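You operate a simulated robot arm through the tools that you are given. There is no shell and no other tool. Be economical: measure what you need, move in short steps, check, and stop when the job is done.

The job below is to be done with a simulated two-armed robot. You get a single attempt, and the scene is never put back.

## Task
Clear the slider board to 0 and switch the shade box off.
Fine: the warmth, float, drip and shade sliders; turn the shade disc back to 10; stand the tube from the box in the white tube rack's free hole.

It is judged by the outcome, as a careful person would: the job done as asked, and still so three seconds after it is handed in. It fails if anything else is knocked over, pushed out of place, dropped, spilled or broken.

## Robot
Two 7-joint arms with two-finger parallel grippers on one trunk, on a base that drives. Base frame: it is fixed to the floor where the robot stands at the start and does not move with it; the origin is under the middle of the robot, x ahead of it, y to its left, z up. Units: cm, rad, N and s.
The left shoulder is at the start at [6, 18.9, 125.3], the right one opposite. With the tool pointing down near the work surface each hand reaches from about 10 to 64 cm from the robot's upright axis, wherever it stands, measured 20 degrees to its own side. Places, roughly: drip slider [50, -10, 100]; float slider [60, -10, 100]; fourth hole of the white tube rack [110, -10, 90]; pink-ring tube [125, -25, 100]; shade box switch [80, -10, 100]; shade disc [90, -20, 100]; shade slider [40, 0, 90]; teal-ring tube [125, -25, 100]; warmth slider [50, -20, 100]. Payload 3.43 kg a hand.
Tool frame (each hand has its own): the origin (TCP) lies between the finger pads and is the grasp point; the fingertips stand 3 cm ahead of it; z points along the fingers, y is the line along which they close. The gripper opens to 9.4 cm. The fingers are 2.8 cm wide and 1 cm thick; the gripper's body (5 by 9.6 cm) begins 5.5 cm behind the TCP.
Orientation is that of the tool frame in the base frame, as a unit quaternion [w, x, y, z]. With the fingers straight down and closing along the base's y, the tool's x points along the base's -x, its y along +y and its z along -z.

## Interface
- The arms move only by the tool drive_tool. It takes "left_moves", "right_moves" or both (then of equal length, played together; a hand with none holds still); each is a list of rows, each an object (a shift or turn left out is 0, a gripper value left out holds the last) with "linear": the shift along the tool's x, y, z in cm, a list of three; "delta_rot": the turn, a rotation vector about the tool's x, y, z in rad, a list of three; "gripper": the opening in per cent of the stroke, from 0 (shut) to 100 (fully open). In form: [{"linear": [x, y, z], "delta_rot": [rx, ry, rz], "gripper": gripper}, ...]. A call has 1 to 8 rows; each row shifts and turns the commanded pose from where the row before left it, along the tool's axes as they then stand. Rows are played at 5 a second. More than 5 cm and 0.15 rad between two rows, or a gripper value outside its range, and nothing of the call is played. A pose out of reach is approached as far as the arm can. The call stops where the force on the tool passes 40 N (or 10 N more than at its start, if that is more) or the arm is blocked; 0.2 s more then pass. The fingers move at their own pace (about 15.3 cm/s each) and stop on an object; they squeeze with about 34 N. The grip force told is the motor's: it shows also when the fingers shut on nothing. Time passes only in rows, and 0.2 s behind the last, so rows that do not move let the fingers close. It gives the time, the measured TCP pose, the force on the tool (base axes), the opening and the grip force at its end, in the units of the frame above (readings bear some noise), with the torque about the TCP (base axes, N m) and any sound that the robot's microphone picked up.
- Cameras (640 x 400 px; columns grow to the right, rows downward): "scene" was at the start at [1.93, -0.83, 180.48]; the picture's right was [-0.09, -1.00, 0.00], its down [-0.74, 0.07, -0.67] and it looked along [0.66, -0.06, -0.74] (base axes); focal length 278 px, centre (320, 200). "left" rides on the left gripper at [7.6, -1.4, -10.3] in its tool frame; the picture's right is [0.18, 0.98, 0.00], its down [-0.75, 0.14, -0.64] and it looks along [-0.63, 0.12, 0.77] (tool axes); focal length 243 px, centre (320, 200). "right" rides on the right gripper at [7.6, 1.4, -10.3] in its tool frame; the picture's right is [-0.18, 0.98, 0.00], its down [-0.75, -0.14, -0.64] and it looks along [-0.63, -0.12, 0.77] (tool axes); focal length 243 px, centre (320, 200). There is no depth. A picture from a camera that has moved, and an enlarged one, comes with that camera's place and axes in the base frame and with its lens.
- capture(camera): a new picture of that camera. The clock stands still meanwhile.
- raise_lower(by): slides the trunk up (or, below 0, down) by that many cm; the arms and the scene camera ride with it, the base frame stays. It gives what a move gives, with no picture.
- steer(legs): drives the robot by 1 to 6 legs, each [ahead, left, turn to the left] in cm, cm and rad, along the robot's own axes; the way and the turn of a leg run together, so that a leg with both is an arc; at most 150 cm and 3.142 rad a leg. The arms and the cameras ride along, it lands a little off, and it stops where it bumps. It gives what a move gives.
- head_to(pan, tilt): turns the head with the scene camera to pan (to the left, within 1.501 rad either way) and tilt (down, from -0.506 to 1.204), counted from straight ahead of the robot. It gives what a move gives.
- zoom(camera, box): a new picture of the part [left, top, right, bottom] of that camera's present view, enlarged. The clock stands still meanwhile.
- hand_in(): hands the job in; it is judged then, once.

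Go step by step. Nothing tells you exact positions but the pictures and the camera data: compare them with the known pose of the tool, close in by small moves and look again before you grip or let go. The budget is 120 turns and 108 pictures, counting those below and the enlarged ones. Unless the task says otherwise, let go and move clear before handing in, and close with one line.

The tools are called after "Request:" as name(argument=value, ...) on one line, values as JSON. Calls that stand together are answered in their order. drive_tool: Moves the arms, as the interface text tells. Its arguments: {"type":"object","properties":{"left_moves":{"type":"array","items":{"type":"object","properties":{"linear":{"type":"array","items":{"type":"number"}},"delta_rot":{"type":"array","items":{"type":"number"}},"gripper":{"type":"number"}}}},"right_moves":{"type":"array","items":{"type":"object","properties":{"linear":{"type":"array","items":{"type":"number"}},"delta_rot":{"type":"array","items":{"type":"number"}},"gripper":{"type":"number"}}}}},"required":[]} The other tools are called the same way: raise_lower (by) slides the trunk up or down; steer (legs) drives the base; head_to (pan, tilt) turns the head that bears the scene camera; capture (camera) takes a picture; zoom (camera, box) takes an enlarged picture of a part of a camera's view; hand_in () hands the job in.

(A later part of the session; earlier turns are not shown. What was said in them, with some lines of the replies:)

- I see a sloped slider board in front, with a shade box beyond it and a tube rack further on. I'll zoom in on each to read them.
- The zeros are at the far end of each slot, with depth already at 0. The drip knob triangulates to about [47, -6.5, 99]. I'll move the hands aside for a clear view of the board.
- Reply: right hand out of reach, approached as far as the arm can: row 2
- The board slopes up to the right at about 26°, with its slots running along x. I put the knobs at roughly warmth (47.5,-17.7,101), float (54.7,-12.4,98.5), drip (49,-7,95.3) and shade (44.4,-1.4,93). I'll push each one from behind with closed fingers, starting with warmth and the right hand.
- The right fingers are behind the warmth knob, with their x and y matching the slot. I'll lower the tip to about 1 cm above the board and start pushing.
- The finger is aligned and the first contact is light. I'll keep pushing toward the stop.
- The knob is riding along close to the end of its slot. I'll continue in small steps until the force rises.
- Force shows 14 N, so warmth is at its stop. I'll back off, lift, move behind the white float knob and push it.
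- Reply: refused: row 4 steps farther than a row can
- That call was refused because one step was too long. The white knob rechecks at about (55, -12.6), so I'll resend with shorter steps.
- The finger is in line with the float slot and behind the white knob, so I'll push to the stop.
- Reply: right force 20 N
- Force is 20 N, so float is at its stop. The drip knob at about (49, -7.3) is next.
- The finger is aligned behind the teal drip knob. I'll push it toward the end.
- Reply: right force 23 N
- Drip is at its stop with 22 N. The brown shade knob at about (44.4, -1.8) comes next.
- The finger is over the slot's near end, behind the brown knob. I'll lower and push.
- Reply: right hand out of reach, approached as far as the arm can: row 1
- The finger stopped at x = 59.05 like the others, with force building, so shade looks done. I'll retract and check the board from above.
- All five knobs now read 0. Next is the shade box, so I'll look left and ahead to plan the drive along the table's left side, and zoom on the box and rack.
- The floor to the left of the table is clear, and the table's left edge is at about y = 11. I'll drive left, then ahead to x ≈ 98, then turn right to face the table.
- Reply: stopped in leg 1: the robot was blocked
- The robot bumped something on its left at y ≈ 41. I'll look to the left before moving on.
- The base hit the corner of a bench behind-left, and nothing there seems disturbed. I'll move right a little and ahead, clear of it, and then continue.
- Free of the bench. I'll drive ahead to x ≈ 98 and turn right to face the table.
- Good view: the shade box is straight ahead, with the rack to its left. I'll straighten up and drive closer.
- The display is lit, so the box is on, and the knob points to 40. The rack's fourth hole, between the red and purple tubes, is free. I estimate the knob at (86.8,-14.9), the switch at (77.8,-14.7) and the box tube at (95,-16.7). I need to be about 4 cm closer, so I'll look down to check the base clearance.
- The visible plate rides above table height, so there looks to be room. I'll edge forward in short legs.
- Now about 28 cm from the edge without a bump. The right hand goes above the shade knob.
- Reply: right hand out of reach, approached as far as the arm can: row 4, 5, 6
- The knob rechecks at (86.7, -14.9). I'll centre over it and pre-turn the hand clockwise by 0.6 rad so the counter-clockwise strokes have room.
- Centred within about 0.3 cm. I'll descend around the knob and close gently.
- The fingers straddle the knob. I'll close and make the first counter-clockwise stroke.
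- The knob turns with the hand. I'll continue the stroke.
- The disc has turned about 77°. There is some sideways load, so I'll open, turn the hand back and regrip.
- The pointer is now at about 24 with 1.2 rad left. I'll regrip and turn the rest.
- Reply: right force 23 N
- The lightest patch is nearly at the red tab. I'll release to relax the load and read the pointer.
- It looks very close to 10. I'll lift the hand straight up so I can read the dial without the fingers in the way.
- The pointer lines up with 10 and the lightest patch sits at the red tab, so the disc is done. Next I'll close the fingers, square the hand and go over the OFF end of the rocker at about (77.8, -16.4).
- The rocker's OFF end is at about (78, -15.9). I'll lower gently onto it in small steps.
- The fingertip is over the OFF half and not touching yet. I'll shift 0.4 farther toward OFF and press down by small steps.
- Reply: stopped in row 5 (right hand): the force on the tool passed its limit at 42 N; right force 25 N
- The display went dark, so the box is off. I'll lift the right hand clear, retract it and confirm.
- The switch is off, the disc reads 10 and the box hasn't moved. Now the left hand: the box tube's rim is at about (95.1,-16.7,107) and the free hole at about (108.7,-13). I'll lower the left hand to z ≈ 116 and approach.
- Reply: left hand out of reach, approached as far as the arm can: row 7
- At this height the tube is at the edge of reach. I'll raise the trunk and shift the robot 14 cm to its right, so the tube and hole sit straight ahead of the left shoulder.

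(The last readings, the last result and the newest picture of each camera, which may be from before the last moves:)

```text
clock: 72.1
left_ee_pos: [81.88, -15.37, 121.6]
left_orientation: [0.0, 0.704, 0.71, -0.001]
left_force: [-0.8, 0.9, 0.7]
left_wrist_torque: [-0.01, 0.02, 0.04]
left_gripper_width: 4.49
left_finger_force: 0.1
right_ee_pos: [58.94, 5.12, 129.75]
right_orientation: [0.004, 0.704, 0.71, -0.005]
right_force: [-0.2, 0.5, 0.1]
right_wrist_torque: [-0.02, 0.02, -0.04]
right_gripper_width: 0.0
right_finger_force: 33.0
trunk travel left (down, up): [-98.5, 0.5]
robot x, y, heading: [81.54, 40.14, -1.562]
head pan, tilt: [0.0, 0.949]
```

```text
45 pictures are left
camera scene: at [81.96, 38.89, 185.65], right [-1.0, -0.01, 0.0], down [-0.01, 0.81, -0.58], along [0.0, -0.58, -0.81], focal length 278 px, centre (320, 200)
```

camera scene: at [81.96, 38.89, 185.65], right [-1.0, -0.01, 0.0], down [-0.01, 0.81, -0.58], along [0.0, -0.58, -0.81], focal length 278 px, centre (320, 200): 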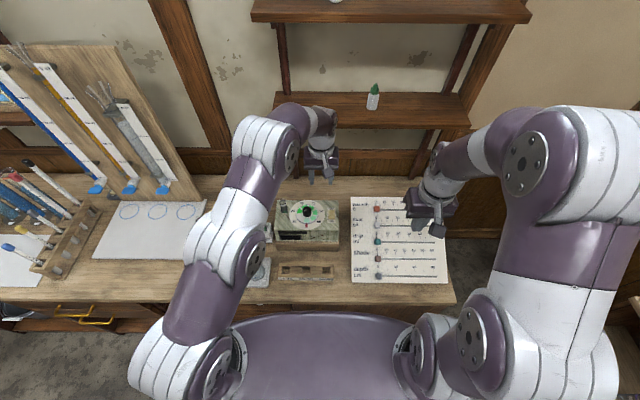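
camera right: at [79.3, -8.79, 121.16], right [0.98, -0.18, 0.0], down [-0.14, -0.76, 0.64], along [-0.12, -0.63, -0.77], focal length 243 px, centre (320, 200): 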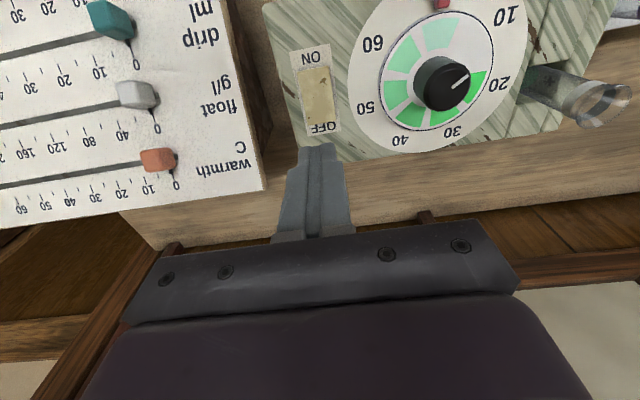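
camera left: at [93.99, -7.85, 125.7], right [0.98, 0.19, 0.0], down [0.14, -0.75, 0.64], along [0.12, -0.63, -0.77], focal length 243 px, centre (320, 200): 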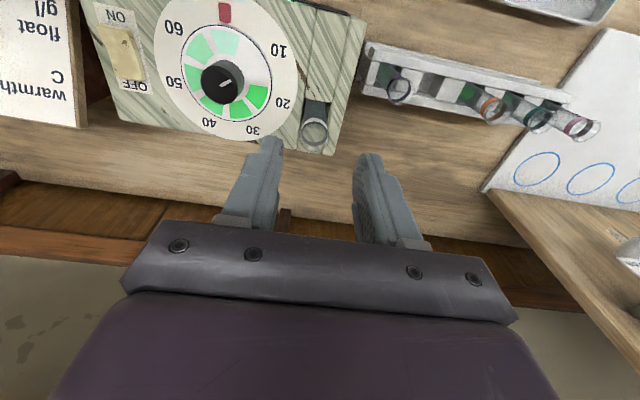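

Now to move the left hand over the tube.

Request:
drive_tool(left_moves=[{"linear": [0, 4.4, 0]}, {"linear": [0, 4.4, 0]}, {"linear": [-0.5, 4.5, 0]}, {"linear": [-0.5, 0, 4.5]}, {"linear": [0, 0, 4.3]}])

Request:
capture(camera="left")

Request:
zoom(camera="scene", box=[220, 150, 350, 250])

```text
clock: 73.3
left_ee_pos: [94.89, -16.55, 112.66]
left_orientation: [0.001, 0.704, 0.71, -0.001]
left_force: [0.1, -0.3, 0.1]
left_wrist_torque: [0.0, 0.02, -0.01]
left_gripper_width: 4.49
left_finger_force: 0.1
right_ee_pos: [58.8, 4.97, 129.84]
right_orientation: [0.003, 0.703, 0.711, -0.004]
right_force: [0.4, 0.7, -0.1]
right_wrist_torque: [0.01, 0.01, 0.05]
right_gripper_width: 0.01
right_finger_force: 32.6
trunk travel left (down, up): [-98.5, 0.5]
robot x, y, heading: [81.23, 39.97, -1.559]
head pan, tilt: [0.0, 0.949]
```

```text
44 pictures are left
camera left: at [93.32, -8.86, 122.83], right [0.98, 0.19, 0.0], down [0.15, -0.75, 0.64], along [0.12, -0.63, -0.77], focal length 243 px, centre (320, 200)
```

left: 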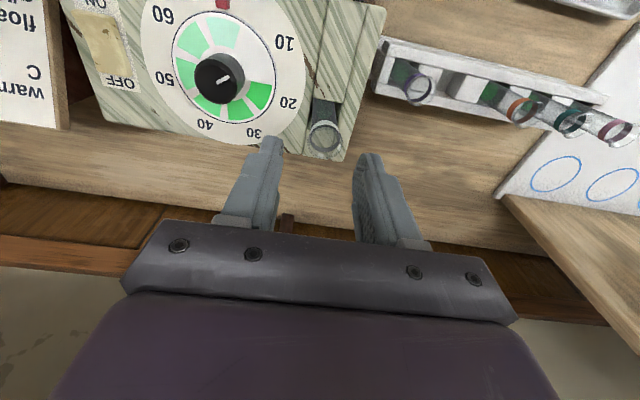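

```text
4.00 times, centred on (285, 200) of scene
camera zoom: at [81.7, 38.72, 185.65], right [-1.0, -0.01, 0.0], down [-0.01, 0.81, -0.58], along [0.0, -0.58, -0.81], focal length 1111 px, centre (460, 200)
```

zoom: 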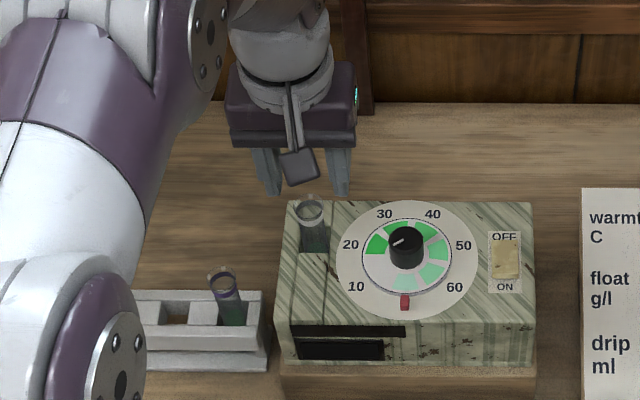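

The hand is within a few millimetres of the tube. I'll descend around it partway and check.

Request:
drive_tool(left_moves=[{"linear": [0.1, 0.1, 2.5]}, {"linear": [0, 0, 2.5]}])

Request:
capture(camera="left")

Request:
zoom(camera="scene", box=[240, 150, 330, 220])

```text
clock: 73.9
left_ee_pos: [95.05, -16.35, 107.64]
left_orientation: [0.0, 0.704, 0.71, 0.0]
left_force: [0.2, -0.1, -0.8]
left_wrist_torque: [-0.05, 0.02, -0.02]
left_gripper_width: 4.51
left_finger_force: 0.1
right_ee_pos: [58.77, 5.03, 129.74]
right_orientation: [0.004, 0.704, 0.71, -0.004]
right_force: [-0.3, -0.5, -0.8]
right_wrist_torque: [-0.01, -0.03, -0.04]
right_gripper_width: 0.01
right_finger_force: 33.1
trunk travel left (down, up): [-98.5, 0.5]
robot x, y, heading: [81.64, 40.42, -1.561]
head pan, tilt: [0.0, 0.949]
```

```text
42 pictures are left
camera left: at [93.49, -8.67, 117.8], right [0.98, 0.19, 0.0], down [0.15, -0.75, 0.64], along [0.12, -0.63, -0.77], focal length 243 px, centre (320, 200)
```

left: 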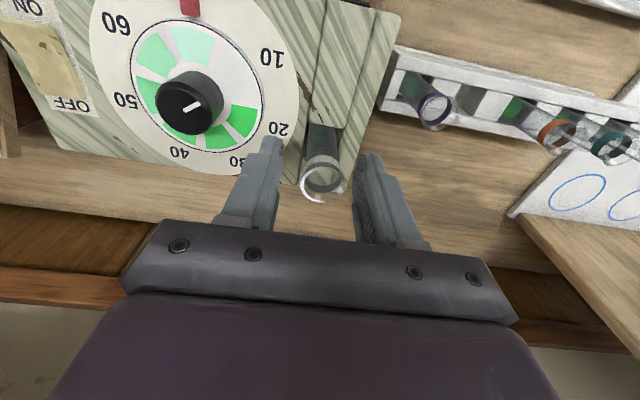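

```text
5.71 times, centred on (285, 185) of scene
camera zoom: at [81.67, 38.7, 185.65], right [-1.0, -0.01, 0.0], down [-0.01, 0.81, -0.58], along [0.0, -0.58, -0.81], focal length 1587 px, centre (520, 286)
```

zoom: 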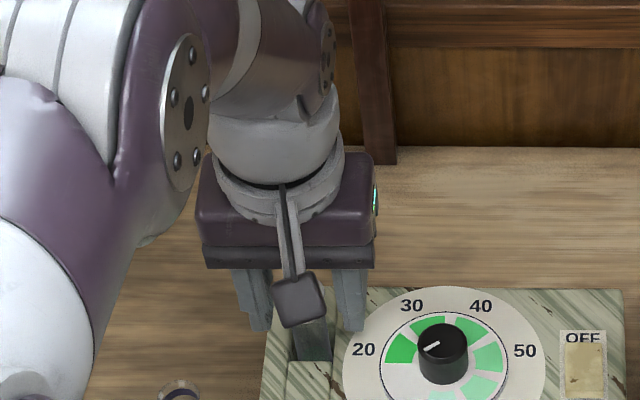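

The tube rim projects almost exactly at the grasp point. I'll descend 2.3 cm more and close.

Request:
drive_tool(left_moves=[{"linear": [0, 0, 1.2]}, {"linear": [0, 0, 1.1]}, {"gripper": 32}, {"gripper": 24}, {"gripper": 0}, {}, {}])

Request:
capture(camera="left")

```text
clock: 75.5
left_ee_pos: [95.01, -16.11, 105.63]
left_orientation: [0.001, 0.703, 0.711, 0.0]
left_force: [0.7, 0.7, 0.2]
left_wrist_torque: [0.03, -0.01, 0.01]
left_gripper_width: 2.33
left_finger_force: 33.9
right_ee_pos: [58.6, 5.14, 129.81]
right_orientation: [0.004, 0.704, 0.71, -0.004]
right_force: [0.5, 0.2, 0.5]
right_wrist_torque: [0.03, 0.01, -0.02]
right_gripper_width: 0.01
right_finger_force: 32.8
trunk travel left (down, up): [-98.5, 0.5]
robot x, y, heading: [81.29, 40.18, -1.56]
head pan, tilt: [0.0, 0.949]
```

```text
40 pictures are left
camera left: at [93.54, -8.5, 115.7], right [0.98, 0.19, 0.0], down [0.15, -0.75, 0.64], along [0.12, -0.63, -0.77], focal length 243 px, centre (320, 200)
```

left: 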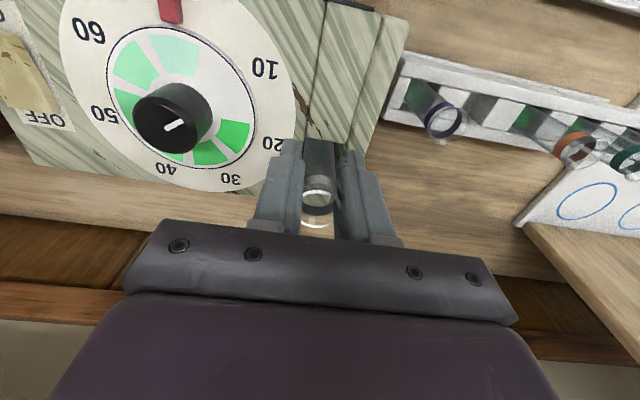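

The tube is gripped at 2.3 cm wide. I'll lift it straight up, slowly at first.

Request:
drive_tool(left_moves=[{"linear": [0, 0, -1]}, {"linear": [0, 0, -1.5]}, {"linear": [0, 0, -2]}, {"linear": [0, 0, -2.5]}, {"linear": [0, 0, -2.5]}])

Request:
capture(camera="left")

Request:
zoom(camera="scene", box=[220, 140, 350, 240])

```text
clock: 76.7
left_ee_pos: [95.12, -16.24, 115.1]
left_orientation: [0.0, 0.704, 0.71, 0.0]
left_force: [-0.3, 0.5, -0.6]
left_wrist_torque: [-0.01, 0.02, 0.02]
left_gripper_width: 2.32
left_finger_force: 33.8
right_ee_pos: [58.71, 5.14, 129.8]
right_orientation: [0.004, 0.705, 0.71, -0.004]
right_force: [-0.3, 0.3, 0.1]
right_wrist_torque: [0.03, 0.02, 0.01]
right_gripper_width: 0.0
right_finger_force: 32.7
trunk travel left (down, up): [-98.5, 0.5]
robot x, y, heading: [81.59, 40.18, -1.562]
head pan, tilt: [0.0, 0.949]
```

```text
39 pictures are left
camera left: at [93.6, -8.59, 125.17], right [0.98, 0.19, 0.0], down [0.15, -0.75, 0.64], along [0.12, -0.63, -0.77], focal length 243 px, centre (320, 200)
```

left: 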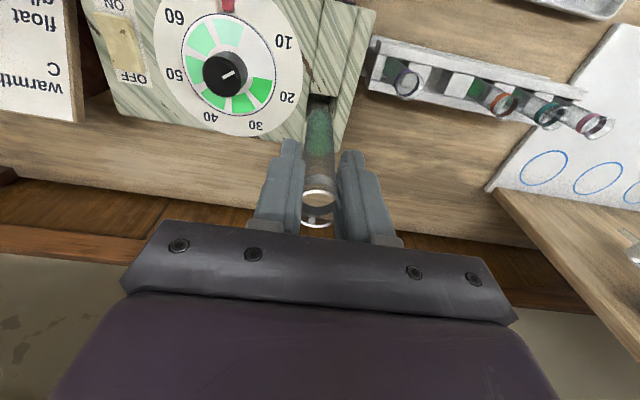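

```text
4.00 times, centred on (285, 190) of scene
camera zoom: at [81.6, 38.97, 185.64], right [-1.0, -0.01, 0.0], down [-0.01, 0.81, -0.58], along [0.0, -0.58, -0.81], focal length 1111 px, centre (460, 240)
```

zoom: 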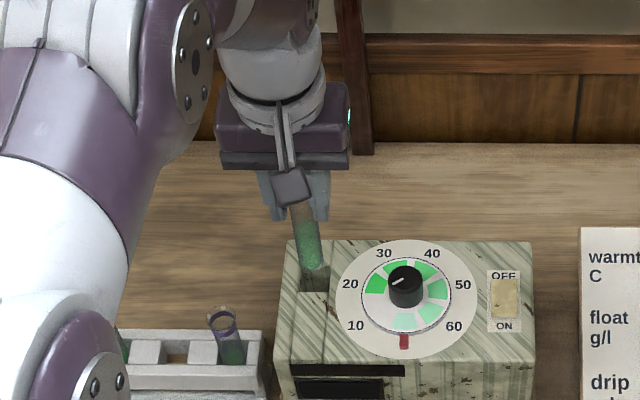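

The tube is nearly out, with its bottom at about z = 102. I'll lift more and carry it over the free hole at about (108.5, -13.1).

Request:
drive_tool(left_moves=[{"linear": [0, 0, -2]}, {"linear": [0, 0, -2]}, {"linear": [0.6, 2.7, 0]}, {"linear": [0.6, 2.7, 0]}, {"linear": [0.6, 2.7, 0]}, {"linear": [0.6, 2.6, 0]}, {"linear": [0.6, 2.6, 0]}, {}])

Request:
capture(camera="left")

Request:
capture(camera="scene")

```text
clock: 78.5
left_ee_pos: [108.12, -13.22, 119.16]
left_orientation: [0.002, 0.705, 0.71, 0.0]
left_force: [0.1, -0.1, 0.3]
left_wrist_torque: [-0.03, 0.02, 0.02]
left_gripper_width: 2.32
left_finger_force: 33.4
right_ee_pos: [58.57, 4.98, 129.73]
right_orientation: [0.004, 0.705, 0.71, -0.004]
right_force: [0.3, -0.2, 0.2]
right_wrist_torque: [0.0, 0.03, 0.02]
right_gripper_width: 0.0
right_finger_force: 32.9
trunk travel left (down, up): [-98.5, 0.5]
robot x, y, heading: [81.62, 40.71, -1.561]
head pan, tilt: [0.0, 0.949]
```

```text
37 pictures are left
camera left: at [106.74, -5.62, 129.28], right [0.98, 0.19, 0.0], down [0.15, -0.75, 0.64], along [0.12, -0.63, -0.77], focal length 243 px, centre (320, 200)
```

left: 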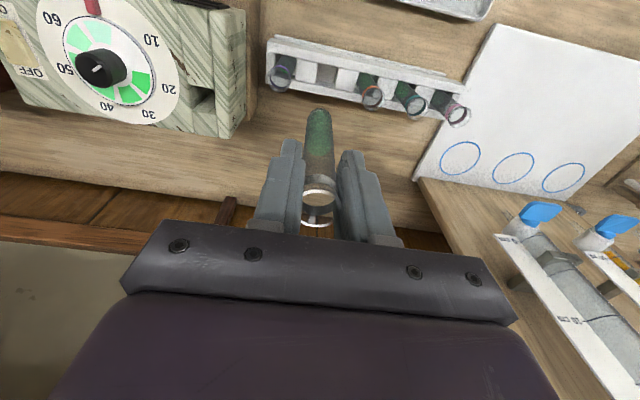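

```text
36 pictures are left
camera scene: at [81.55, 38.88, 185.65], right [-1.0, -0.01, 0.0], down [-0.01, 0.81, -0.58], along [0.01, -0.58, -0.81], focal length 278 px, centre (320, 200)
```

scene: 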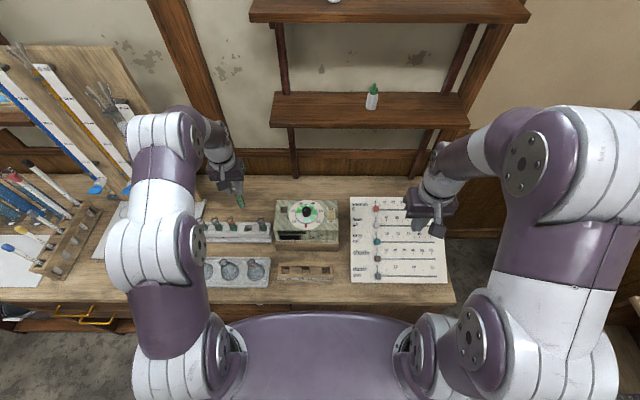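

The tube is upright above the rack. I'll zoom both cameras to locate the hole precisely.

Request:
zoom(camera="left", box=[250, 20, 490, 170])

Request:
zoom(camera="scene", box=[190, 160, 290, 260])

```text
2.67 times, centred on (370, 95) of left
camera zoom: at [106.74, -5.62, 129.28], right [0.98, 0.19, 0.0], down [0.15, -0.75, 0.64], along [0.12, -0.63, -0.77], focal length 647 px, centre (187, 480)
```

zoom: 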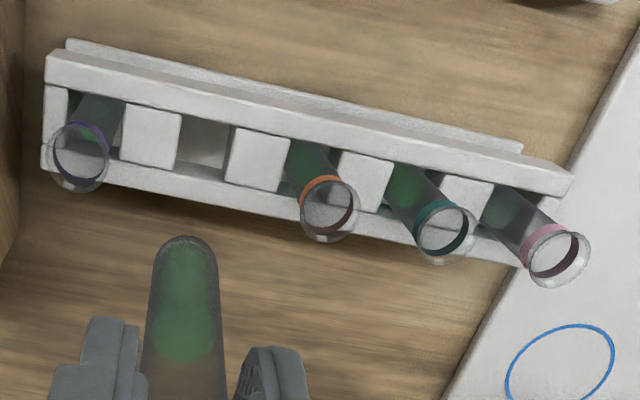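

```text
4.00 times, centred on (240, 210) of scene
camera zoom: at [81.55, 38.88, 185.65], right [-1.0, -0.01, 0.0], down [-0.01, 0.81, -0.58], along [0.01, -0.58, -0.81], focal length 1111 px, centre (640, 160)
```

zoom: 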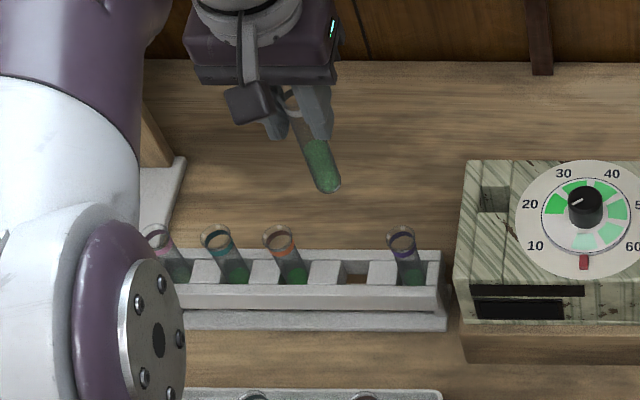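

The hole centre is at about (108.8, -13.4), with only a few millimetres of clearance in x. I'll shift slightly, lower until the tube's bottom is just above the rack, and look again.

Request:
drive_tool(left_moves=[{"linear": [-0.2, 0.6, 0]}, {"linear": [0, 0, 3.5]}, {"linear": [0, 0, 3.5]}, {"linear": [0, 0, 3]}, {}])

Request:
zoom(camera="left", box=[240, 20, 480, 170])

Request:
zoom(camera="scene", box=[200, 180, 270, 250])

```text
clock: 79.7
left_ee_pos: [108.82, -13.28, 109.22]
left_orientation: [0.0, 0.704, 0.711, 0.0]
left_force: [-0.8, -0.4, -0.3]
left_wrist_torque: [0.01, 0.01, -0.02]
left_gripper_width: 2.31
left_finger_force: 34.0
right_ee_pos: [58.68, 5.1, 129.83]
right_orientation: [0.005, 0.704, 0.71, -0.004]
right_force: [0.2, -0.8, -0.4]
right_wrist_torque: [0.0, 0.02, -0.01]
right_gripper_width: 0.02
right_finger_force: 33.5
trunk travel left (down, up): [-98.5, 0.5]
robot x, y, heading: [81.55, 40.34, -1.564]
head pan, tilt: [0.0, 0.949]
```

```text
2.67 times, centred on (360, 95) of left
camera zoom: at [107.43, -5.65, 119.25], right [0.98, 0.19, 0.0], down [0.15, -0.75, 0.64], along [0.12, -0.63, -0.77], focal length 647 px, centre (213, 480)
```

zoom: 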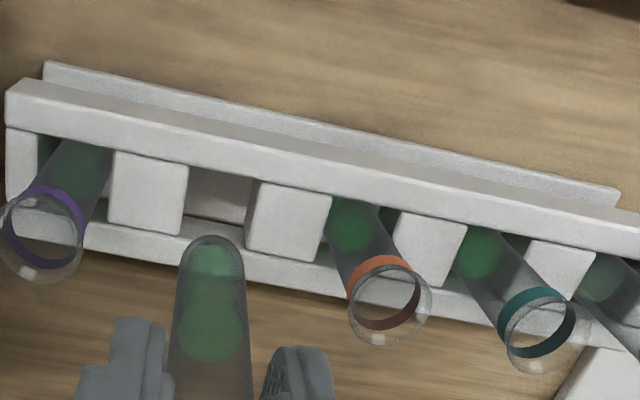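

```text
5.71 times, centred on (235, 215) of scene
camera zoom: at [81.61, 38.9, 185.65], right [-1.0, -0.01, 0.0], down [-0.01, 0.81, -0.58], along [0.0, -0.58, -0.81], focal length 1587 px, centre (806, 114)
```

zoom: 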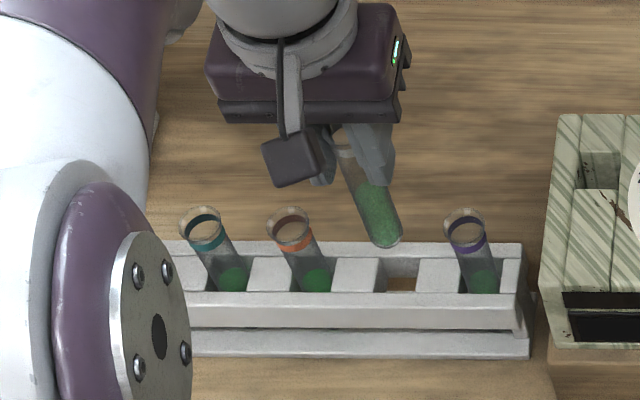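

I refine the hole to about (109.05, -13.7, deck 92.8), with the tube's bottom at about z = 98. I'll correct the position and lower to just above the deck.

Request:
drive_tool(left_moves=[{"linear": [-0.35, 0.25, 0]}, {"linear": [0, 0, 2]}, {"linear": [0, 0, 2]}, {}])

Request:
zoom(camera="left", box=[240, 40, 400, 160])

Request:
zoom(camera="scene", box=[210, 185, 270, 245])

```text
clock: 80.7
left_ee_pos: [109.16, -13.57, 105.0]
left_orientation: [0.0, 0.704, 0.711, -0.001]
left_force: [0.0, 3.9, 1.6]
left_wrist_torque: [0.34, -0.02, -0.04]
left_gripper_width: 2.21
left_finger_force: 34.1
right_ee_pos: [58.58, 5.18, 129.82]
right_orientation: [0.004, 0.704, 0.71, -0.005]
right_force: [0.0, -0.8, 0.3]
right_wrist_torque: [0.0, -0.01, -0.03]
right_gripper_width: 0.0
right_finger_force: 32.9
trunk travel left (down, up): [-98.5, 0.5]
robot x, y, heading: [81.58, 40.24, -1.567]
head pan, tilt: [0.0, 0.949]
```

```text
3.33 times, centred on (320, 100) of left
camera zoom: at [107.77, -5.94, 115.14], right [0.98, 0.19, 0.0], down [0.15, -0.75, 0.64], along [0.12, -0.63, -0.77], focal length 809 px, centre (320, 533)
```

zoom: 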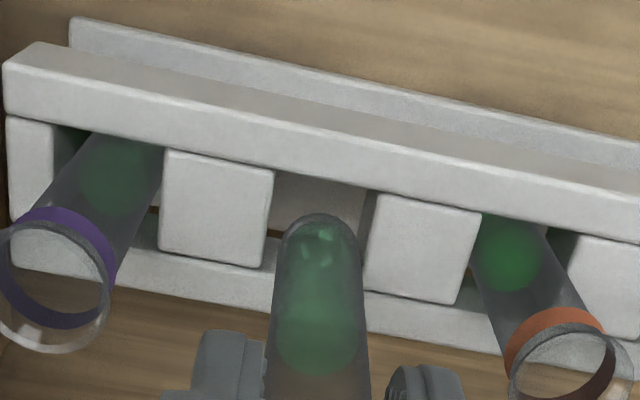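

```text
6.67 times, centred on (240, 215) of scene
camera zoom: at [81.62, 38.99, 185.65], right [-1.0, -0.01, 0.0], down [-0.01, 0.81, -0.58], along [0.0, -0.58, -0.81], focal length 1852 px, centre (853, 100)
```

zoom: 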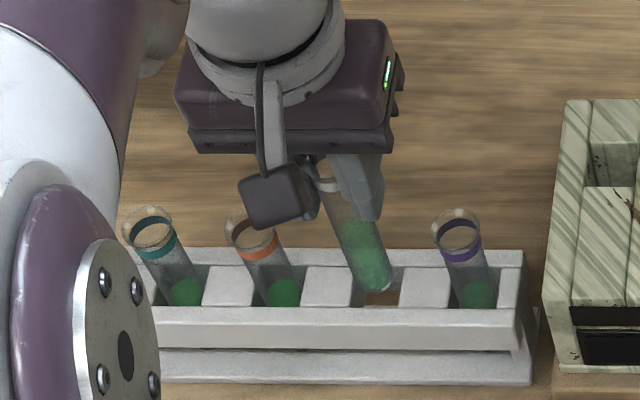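

The far rail is pushing the tube with about 4 N toward +y, while x is centred. I'll lift slightly, shift 0.45 toward the robot and lower gently.

Request:
drive_tool(left_moves=[{"linear": [0, 0, -0.6]}, {"linear": [0.45, 0, 0]}, {"linear": [0, 0, 0.6]}, {"linear": [0, 0, 0.6]}, {"linear": [0, 0, 0.5]}, {}])

Request:
zoom(camera="left", box=[240, 40, 400, 160])

Request:
zoom(camera="scene", box=[210, 185, 270, 245])

```text
clock: 82.1
left_ee_pos: [109.28, -13.27, 103.98]
left_orientation: [0.001, 0.704, 0.71, 0.0]
left_force: [0.4, -0.7, -0.4]
left_wrist_torque: [-0.03, 0.02, 0.02]
left_gripper_width: 2.2
left_finger_force: 34.0
right_ee_pos: [58.7, 4.98, 129.7]
right_orientation: [0.004, 0.704, 0.71, -0.004]
right_force: [0.3, -1.0, 0.0]
right_wrist_torque: [0.03, -0.01, -0.03]
right_gripper_width: 0.0
right_finger_force: 33.1
trunk travel left (down, up): [-98.5, 0.5]
robot x, y, heading: [81.28, 40.44, -1.562]
head pan, tilt: [0.0, 0.949]
```

```text
3.33 times, centred on (320, 100) of left
camera zoom: at [107.77, -5.66, 114.08], right [0.98, 0.19, 0.0], down [0.15, -0.75, 0.64], along [0.12, -0.63, -0.77], focal length 809 px, centre (320, 533)
```

zoom: 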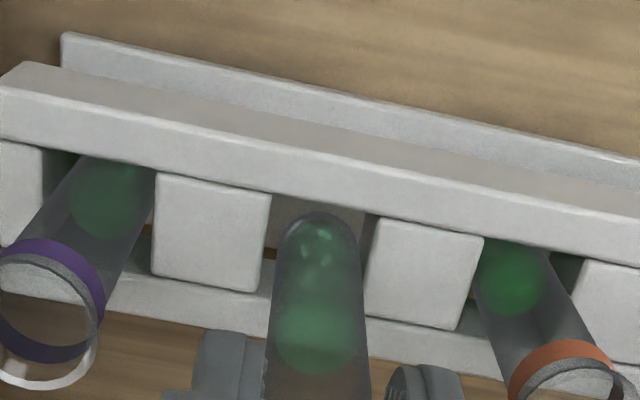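

```text
6.67 times, centred on (240, 215) of scene
camera zoom: at [81.62, 38.88, 185.65], right [-1.0, -0.01, 0.0], down [-0.01, 0.81, -0.58], along [0.0, -0.58, -0.81], focal length 1852 px, centre (853, 100)
```

zoom: 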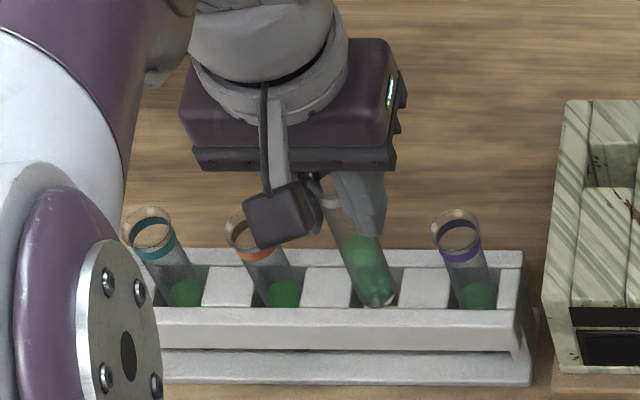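

No contact force now, and the bottom is entering the hole. I'll continue down in small steps.

Request:
drive_tool(left_moves=[{"linear": [0, 0, 0.6]}, {"linear": [0, 0, 0.6]}, {"linear": [0, 0, 0.6]}, {"linear": [0, 0, 0.6]}, {}])

Request:
zoom(camera="left", box=[240, 40, 400, 160])

Request:
zoom(camera="scene", box=[210, 185, 270, 245])

```text
clock: 83.3
left_ee_pos: [109.16, -13.07, 101.58]
left_orientation: [0.0, 0.704, 0.71, -0.001]
left_force: [0.6, 0.4, -0.4]
left_wrist_torque: [0.02, -0.01, -0.01]
left_gripper_width: 2.17
left_finger_force: 34.1
right_ee_pos: [58.77, 5.08, 129.7]
right_orientation: [0.004, 0.704, 0.71, -0.005]
right_force: [-0.3, -0.6, 0.4]
right_wrist_torque: [0.02, 0.0, 0.01]
right_gripper_width: 0.0
right_finger_force: 33.4
trunk travel left (down, up): [-98.5, 0.5]
robot x, y, heading: [81.5, 39.92, -1.566]
head pan, tilt: [0.0, 0.949]
```

```text
3.33 times, centred on (320, 100) of left
camera zoom: at [107.65, -5.51, 111.72], right [0.98, 0.19, 0.0], down [0.15, -0.75, 0.64], along [0.12, -0.63, -0.77], focal length 809 px, centre (320, 533)
```

zoom: 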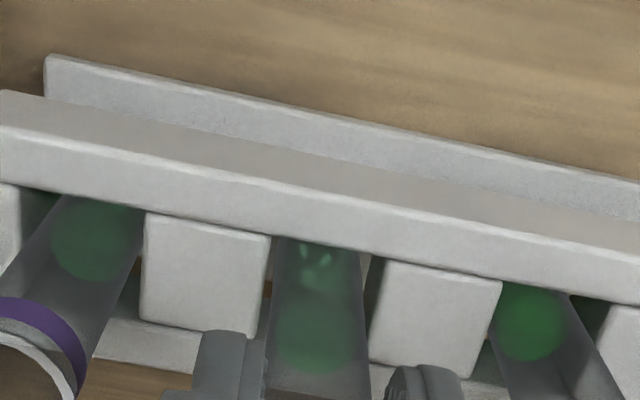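

```text
6.67 times, centred on (240, 215) of scene
camera zoom: at [81.62, 38.88, 185.65], right [-1.0, -0.01, 0.0], down [-0.01, 0.81, -0.58], along [0.0, -0.58, -0.81], focal length 1852 px, centre (853, 100)
```

zoom: 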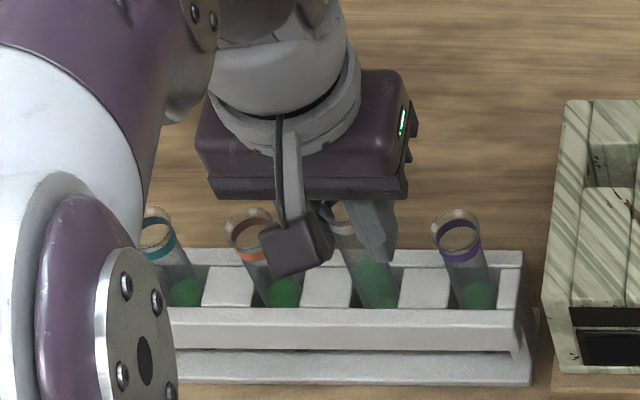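

The tube is inside the hole with free clearance. I'll lower further until it seats.

Request:
drive_tool(left_moves=[{"linear": [0, 0, 0.6]}, {"linear": [0, 0, 0.6]}, {"linear": [0, 0, 0.6]}, {"linear": [0, 0, 0.4]}, {"linear": [0, 0, 0.3]}, {}])

Request:
zoom(camera="scene", box=[210, 185, 270, 245])

```text
clock: 84.7
left_ee_pos: [109.23, -13.09, 99.11]
left_orientation: [0.0, 0.704, 0.71, -0.001]
left_force: [-0.3, 0.2, -0.9]
left_wrist_torque: [-0.04, -0.02, 0.0]
left_gripper_width: 2.18
left_finger_force: 33.9
right_ee_pos: [58.8, 4.97, 129.7]
right_orientation: [0.004, 0.704, 0.71, -0.004]
right_force: [0.5, 0.9, 0.5]
right_wrist_torque: [-0.02, 0.01, 0.01]
right_gripper_width: 0.0
right_finger_force: 33.2
trunk travel left (down, up): [-98.5, 0.5]
robot x, y, heading: [81.67, 40.18, -1.56]
head pan, tilt: [0.0, 0.949]
```

```text
6.67 times, centred on (240, 215) of scene
camera zoom: at [81.62, 38.88, 185.65], right [-1.0, -0.01, 0.0], down [-0.01, 0.81, -0.58], along [0.0, -0.58, -0.81], focal length 1852 px, centre (853, 100)
```

zoom: 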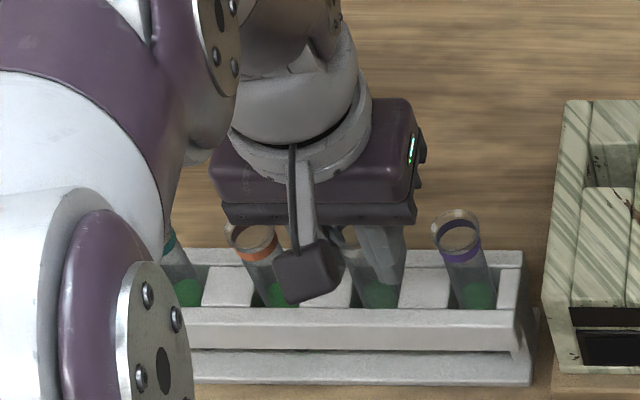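

Request:
drive_tool(left_moves=[{"linear": [0, 0, 0.3]}, {"linear": [0, 0, 0.3]}, {"linear": [0, 0, 0.2]}, {}])

Request:
zoom(camera="left", box=[220, 60, 460, 240])

```text
clock: 85.7
left_ee_pos: [109.16, -13.2, 98.37]
left_orientation: [0.002, 0.704, 0.71, -0.001]
left_force: [3.4, -3.0, 21.4]
left_wrist_torque: [-0.56, -0.54, 0.04]
left_gripper_width: 2.01
left_finger_force: 34.1
right_ee_pos: [58.62, 5.35, 129.89]
right_orientation: [0.005, 0.704, 0.71, -0.004]
right_force: [0.1, -0.4, 0.2]
right_wrist_torque: [-0.01, -0.05, 0.01]
right_gripper_width: 0.0
right_finger_force: 33.0
trunk travel left (down, up): [-98.5, 0.5]
robot x, y, heading: [81.59, 40.2, -1.559]
head pan, tilt: [0.0, 0.949]
```

```text
2.22 times, centred on (340, 150) of left
camera zoom: at [107.66, -5.49, 108.53], right [0.98, 0.19, 0.0], down [0.15, -0.75, 0.65], along [0.12, -0.63, -0.76], focal length 539 px, centre (276, 311)
```

zoom: 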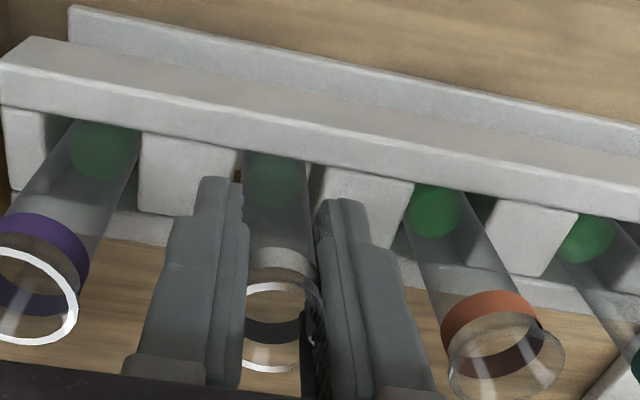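

The tube is seated, with 21 N pushing up. I'll ease off and open a little.

Request:
drive_tool(left_moves=[{"linear": [0, 0, -0.25]}, {"gripper": 26}, {"gripper": 30}, {"gripper": 37}, {}])

Request:
zoom(camera="left", box=[220, 60, 460, 240])

```text
clock: 86.9
left_ee_pos: [109.15, -13.15, 98.47]
left_orientation: [0.001, 0.704, 0.71, -0.001]
left_force: [-0.6, 0.4, -0.5]
left_wrist_torque: [0.01, 0.02, 0.01]
left_gripper_width: 3.47
left_finger_force: 0.1
right_ee_pos: [58.76, 5.08, 129.79]
right_orientation: [0.005, 0.704, 0.71, -0.004]
right_force: [0.2, 0.1, -0.7]
right_wrist_torque: [-0.02, 0.03, 0.0]
right_gripper_width: 0.01
right_finger_force: 33.4
trunk travel left (down, up): [-98.5, 0.5]
robot x, y, heading: [81.52, 40.12, -1.564]
head pan, tilt: [0.0, 0.949]
```

```text
2.22 times, centred on (340, 150) of left
camera zoom: at [107.65, -5.55, 108.62], right [0.98, 0.19, 0.0], down [0.15, -0.75, 0.64], along [0.12, -0.63, -0.77], focal length 539 px, centre (276, 311)
```

zoom: 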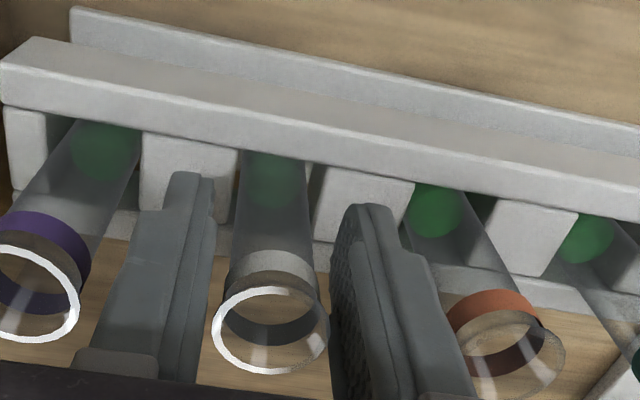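

Released and standing upright. I'll lift straight up and then pull back.

Request:
drive_tool(left_moves=[{"linear": [0, 0, -1.5]}, {"linear": [0, 0, -3]}, {"linear": [0, 0, -4]}, {"linear": [0, 0, -4.5]}, {"linear": [4, 0, -2]}, {"linear": [4.5, 0, -1]}, {"linear": [4.5, 0, 0]}, {"linear": [4.5, 0, 0]}])

Request:
capture(camera="scene")

Request:
capture(camera="left")

Request:
zoom(camera="scene", box=[180, 160, 460, 310])

```text
clock: 88.7
left_ee_pos: [109.2, 4.75, 114.39]
left_orientation: [0.001, 0.704, 0.71, -0.001]
left_force: [1.1, 0.5, 0.4]
left_wrist_torque: [0.0, -0.01, 0.01]
left_gripper_width: 3.45
left_finger_force: 0.1
right_ee_pos: [58.68, 5.3, 129.8]
right_orientation: [0.005, 0.704, 0.71, -0.004]
right_force: [0.7, 0.6, 0.0]
right_wrist_torque: [0.0, 0.02, -0.01]
right_gripper_width: 0.0
right_finger_force: 33.1
trunk travel left (down, up): [-98.5, 0.5]
robot x, y, heading: [81.82, 40.27, -1.563]
head pan, tilt: [0.0, 0.949]
```

```text
22 pictures are left
camera scene: at [81.62, 39.1, 185.65], right [-1.0, -0.01, 0.0], down [-0.01, 0.81, -0.58], along [0.0, -0.58, -0.81], focal length 278 px, centre (320, 200)
```

scene: 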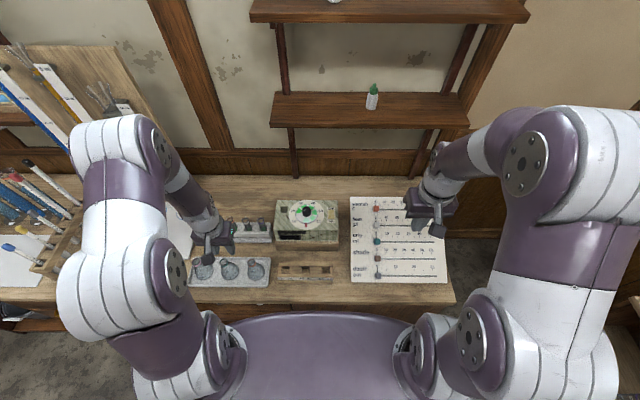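

```text
21 pictures are left
camera left: at [107.7, 12.35, 124.55], right [0.98, 0.19, 0.0], down [0.15, -0.75, 0.64], along [0.12, -0.63, -0.77], focal length 243 px, centre (320, 200)
```

left: 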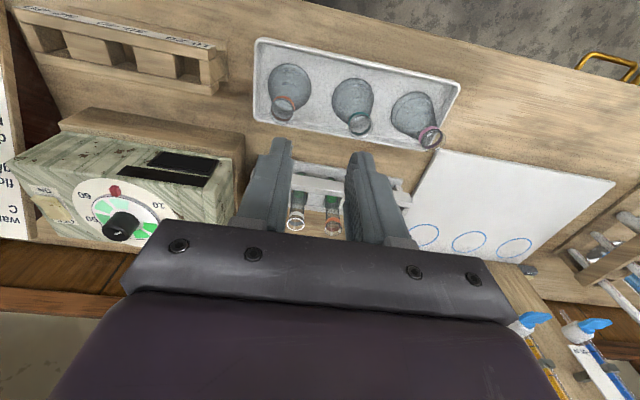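

```text
2.29 times, centred on (320, 235) of scene
camera zoom: at [81.62, 39.1, 185.65], right [-1.0, -0.01, 0.0], down [-0.01, 0.81, -0.58], along [0.0, -0.58, -0.81], focal length 635 px, centre (320, 120)
```

zoom: 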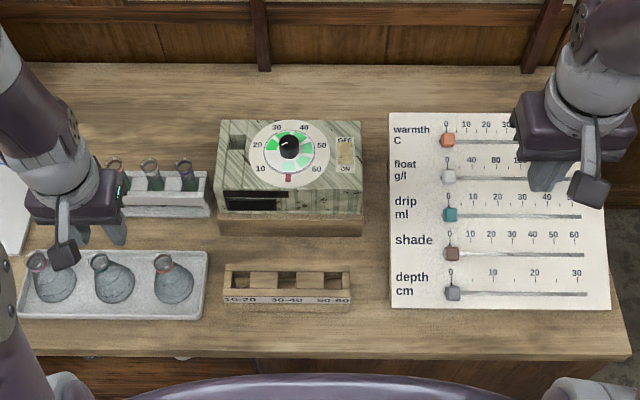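

Everything stands as intended. A last close look at the dial and the slider zeros.

Request:
zoom(camera="scene", box=[270, 190, 345, 250])

Request:
zoom(camera="scene", box=[345, 200, 425, 300])

```text
6.67 times, centred on (308, 220) of scene
camera zoom: at [81.62, 39.1, 185.65], right [-1.0, -0.01, 0.0], down [-0.01, 0.81, -0.58], along [0.0, -0.58, -0.81], focal length 1852 px, centre (403, 67)
```

zoom: 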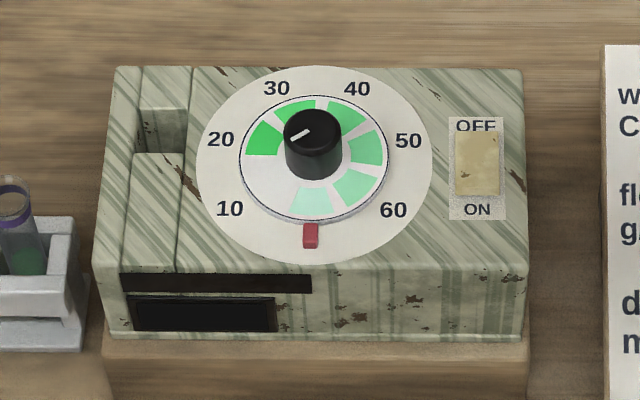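

```text
4.00 times, centred on (385, 250) of scene
camera zoom: at [81.62, 39.1, 185.65], right [-1.0, -0.01, 0.0], down [-0.01, 0.81, -0.58], along [0.0, -0.58, -0.81], focal length 1111 px, centre (60, 0)
```

zoom: 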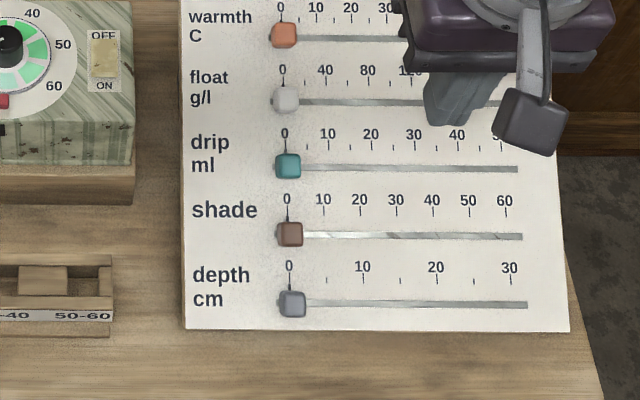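

The task is done: warmth, float, drip and shade all read 0, the disc is back at 10 and the shade box is off. The box tube stands in the white rack's free hole, and both hands are clear, so I'm handing in.

Request:
hand_in()

```text
The job is handed in.
```

I handed the job in with all four sliders at 0, the shade disc at 10, the shade box off and the tube in the white rack's free hole; early on, the base bumped a bench corner, but nothing there looked disturbed.
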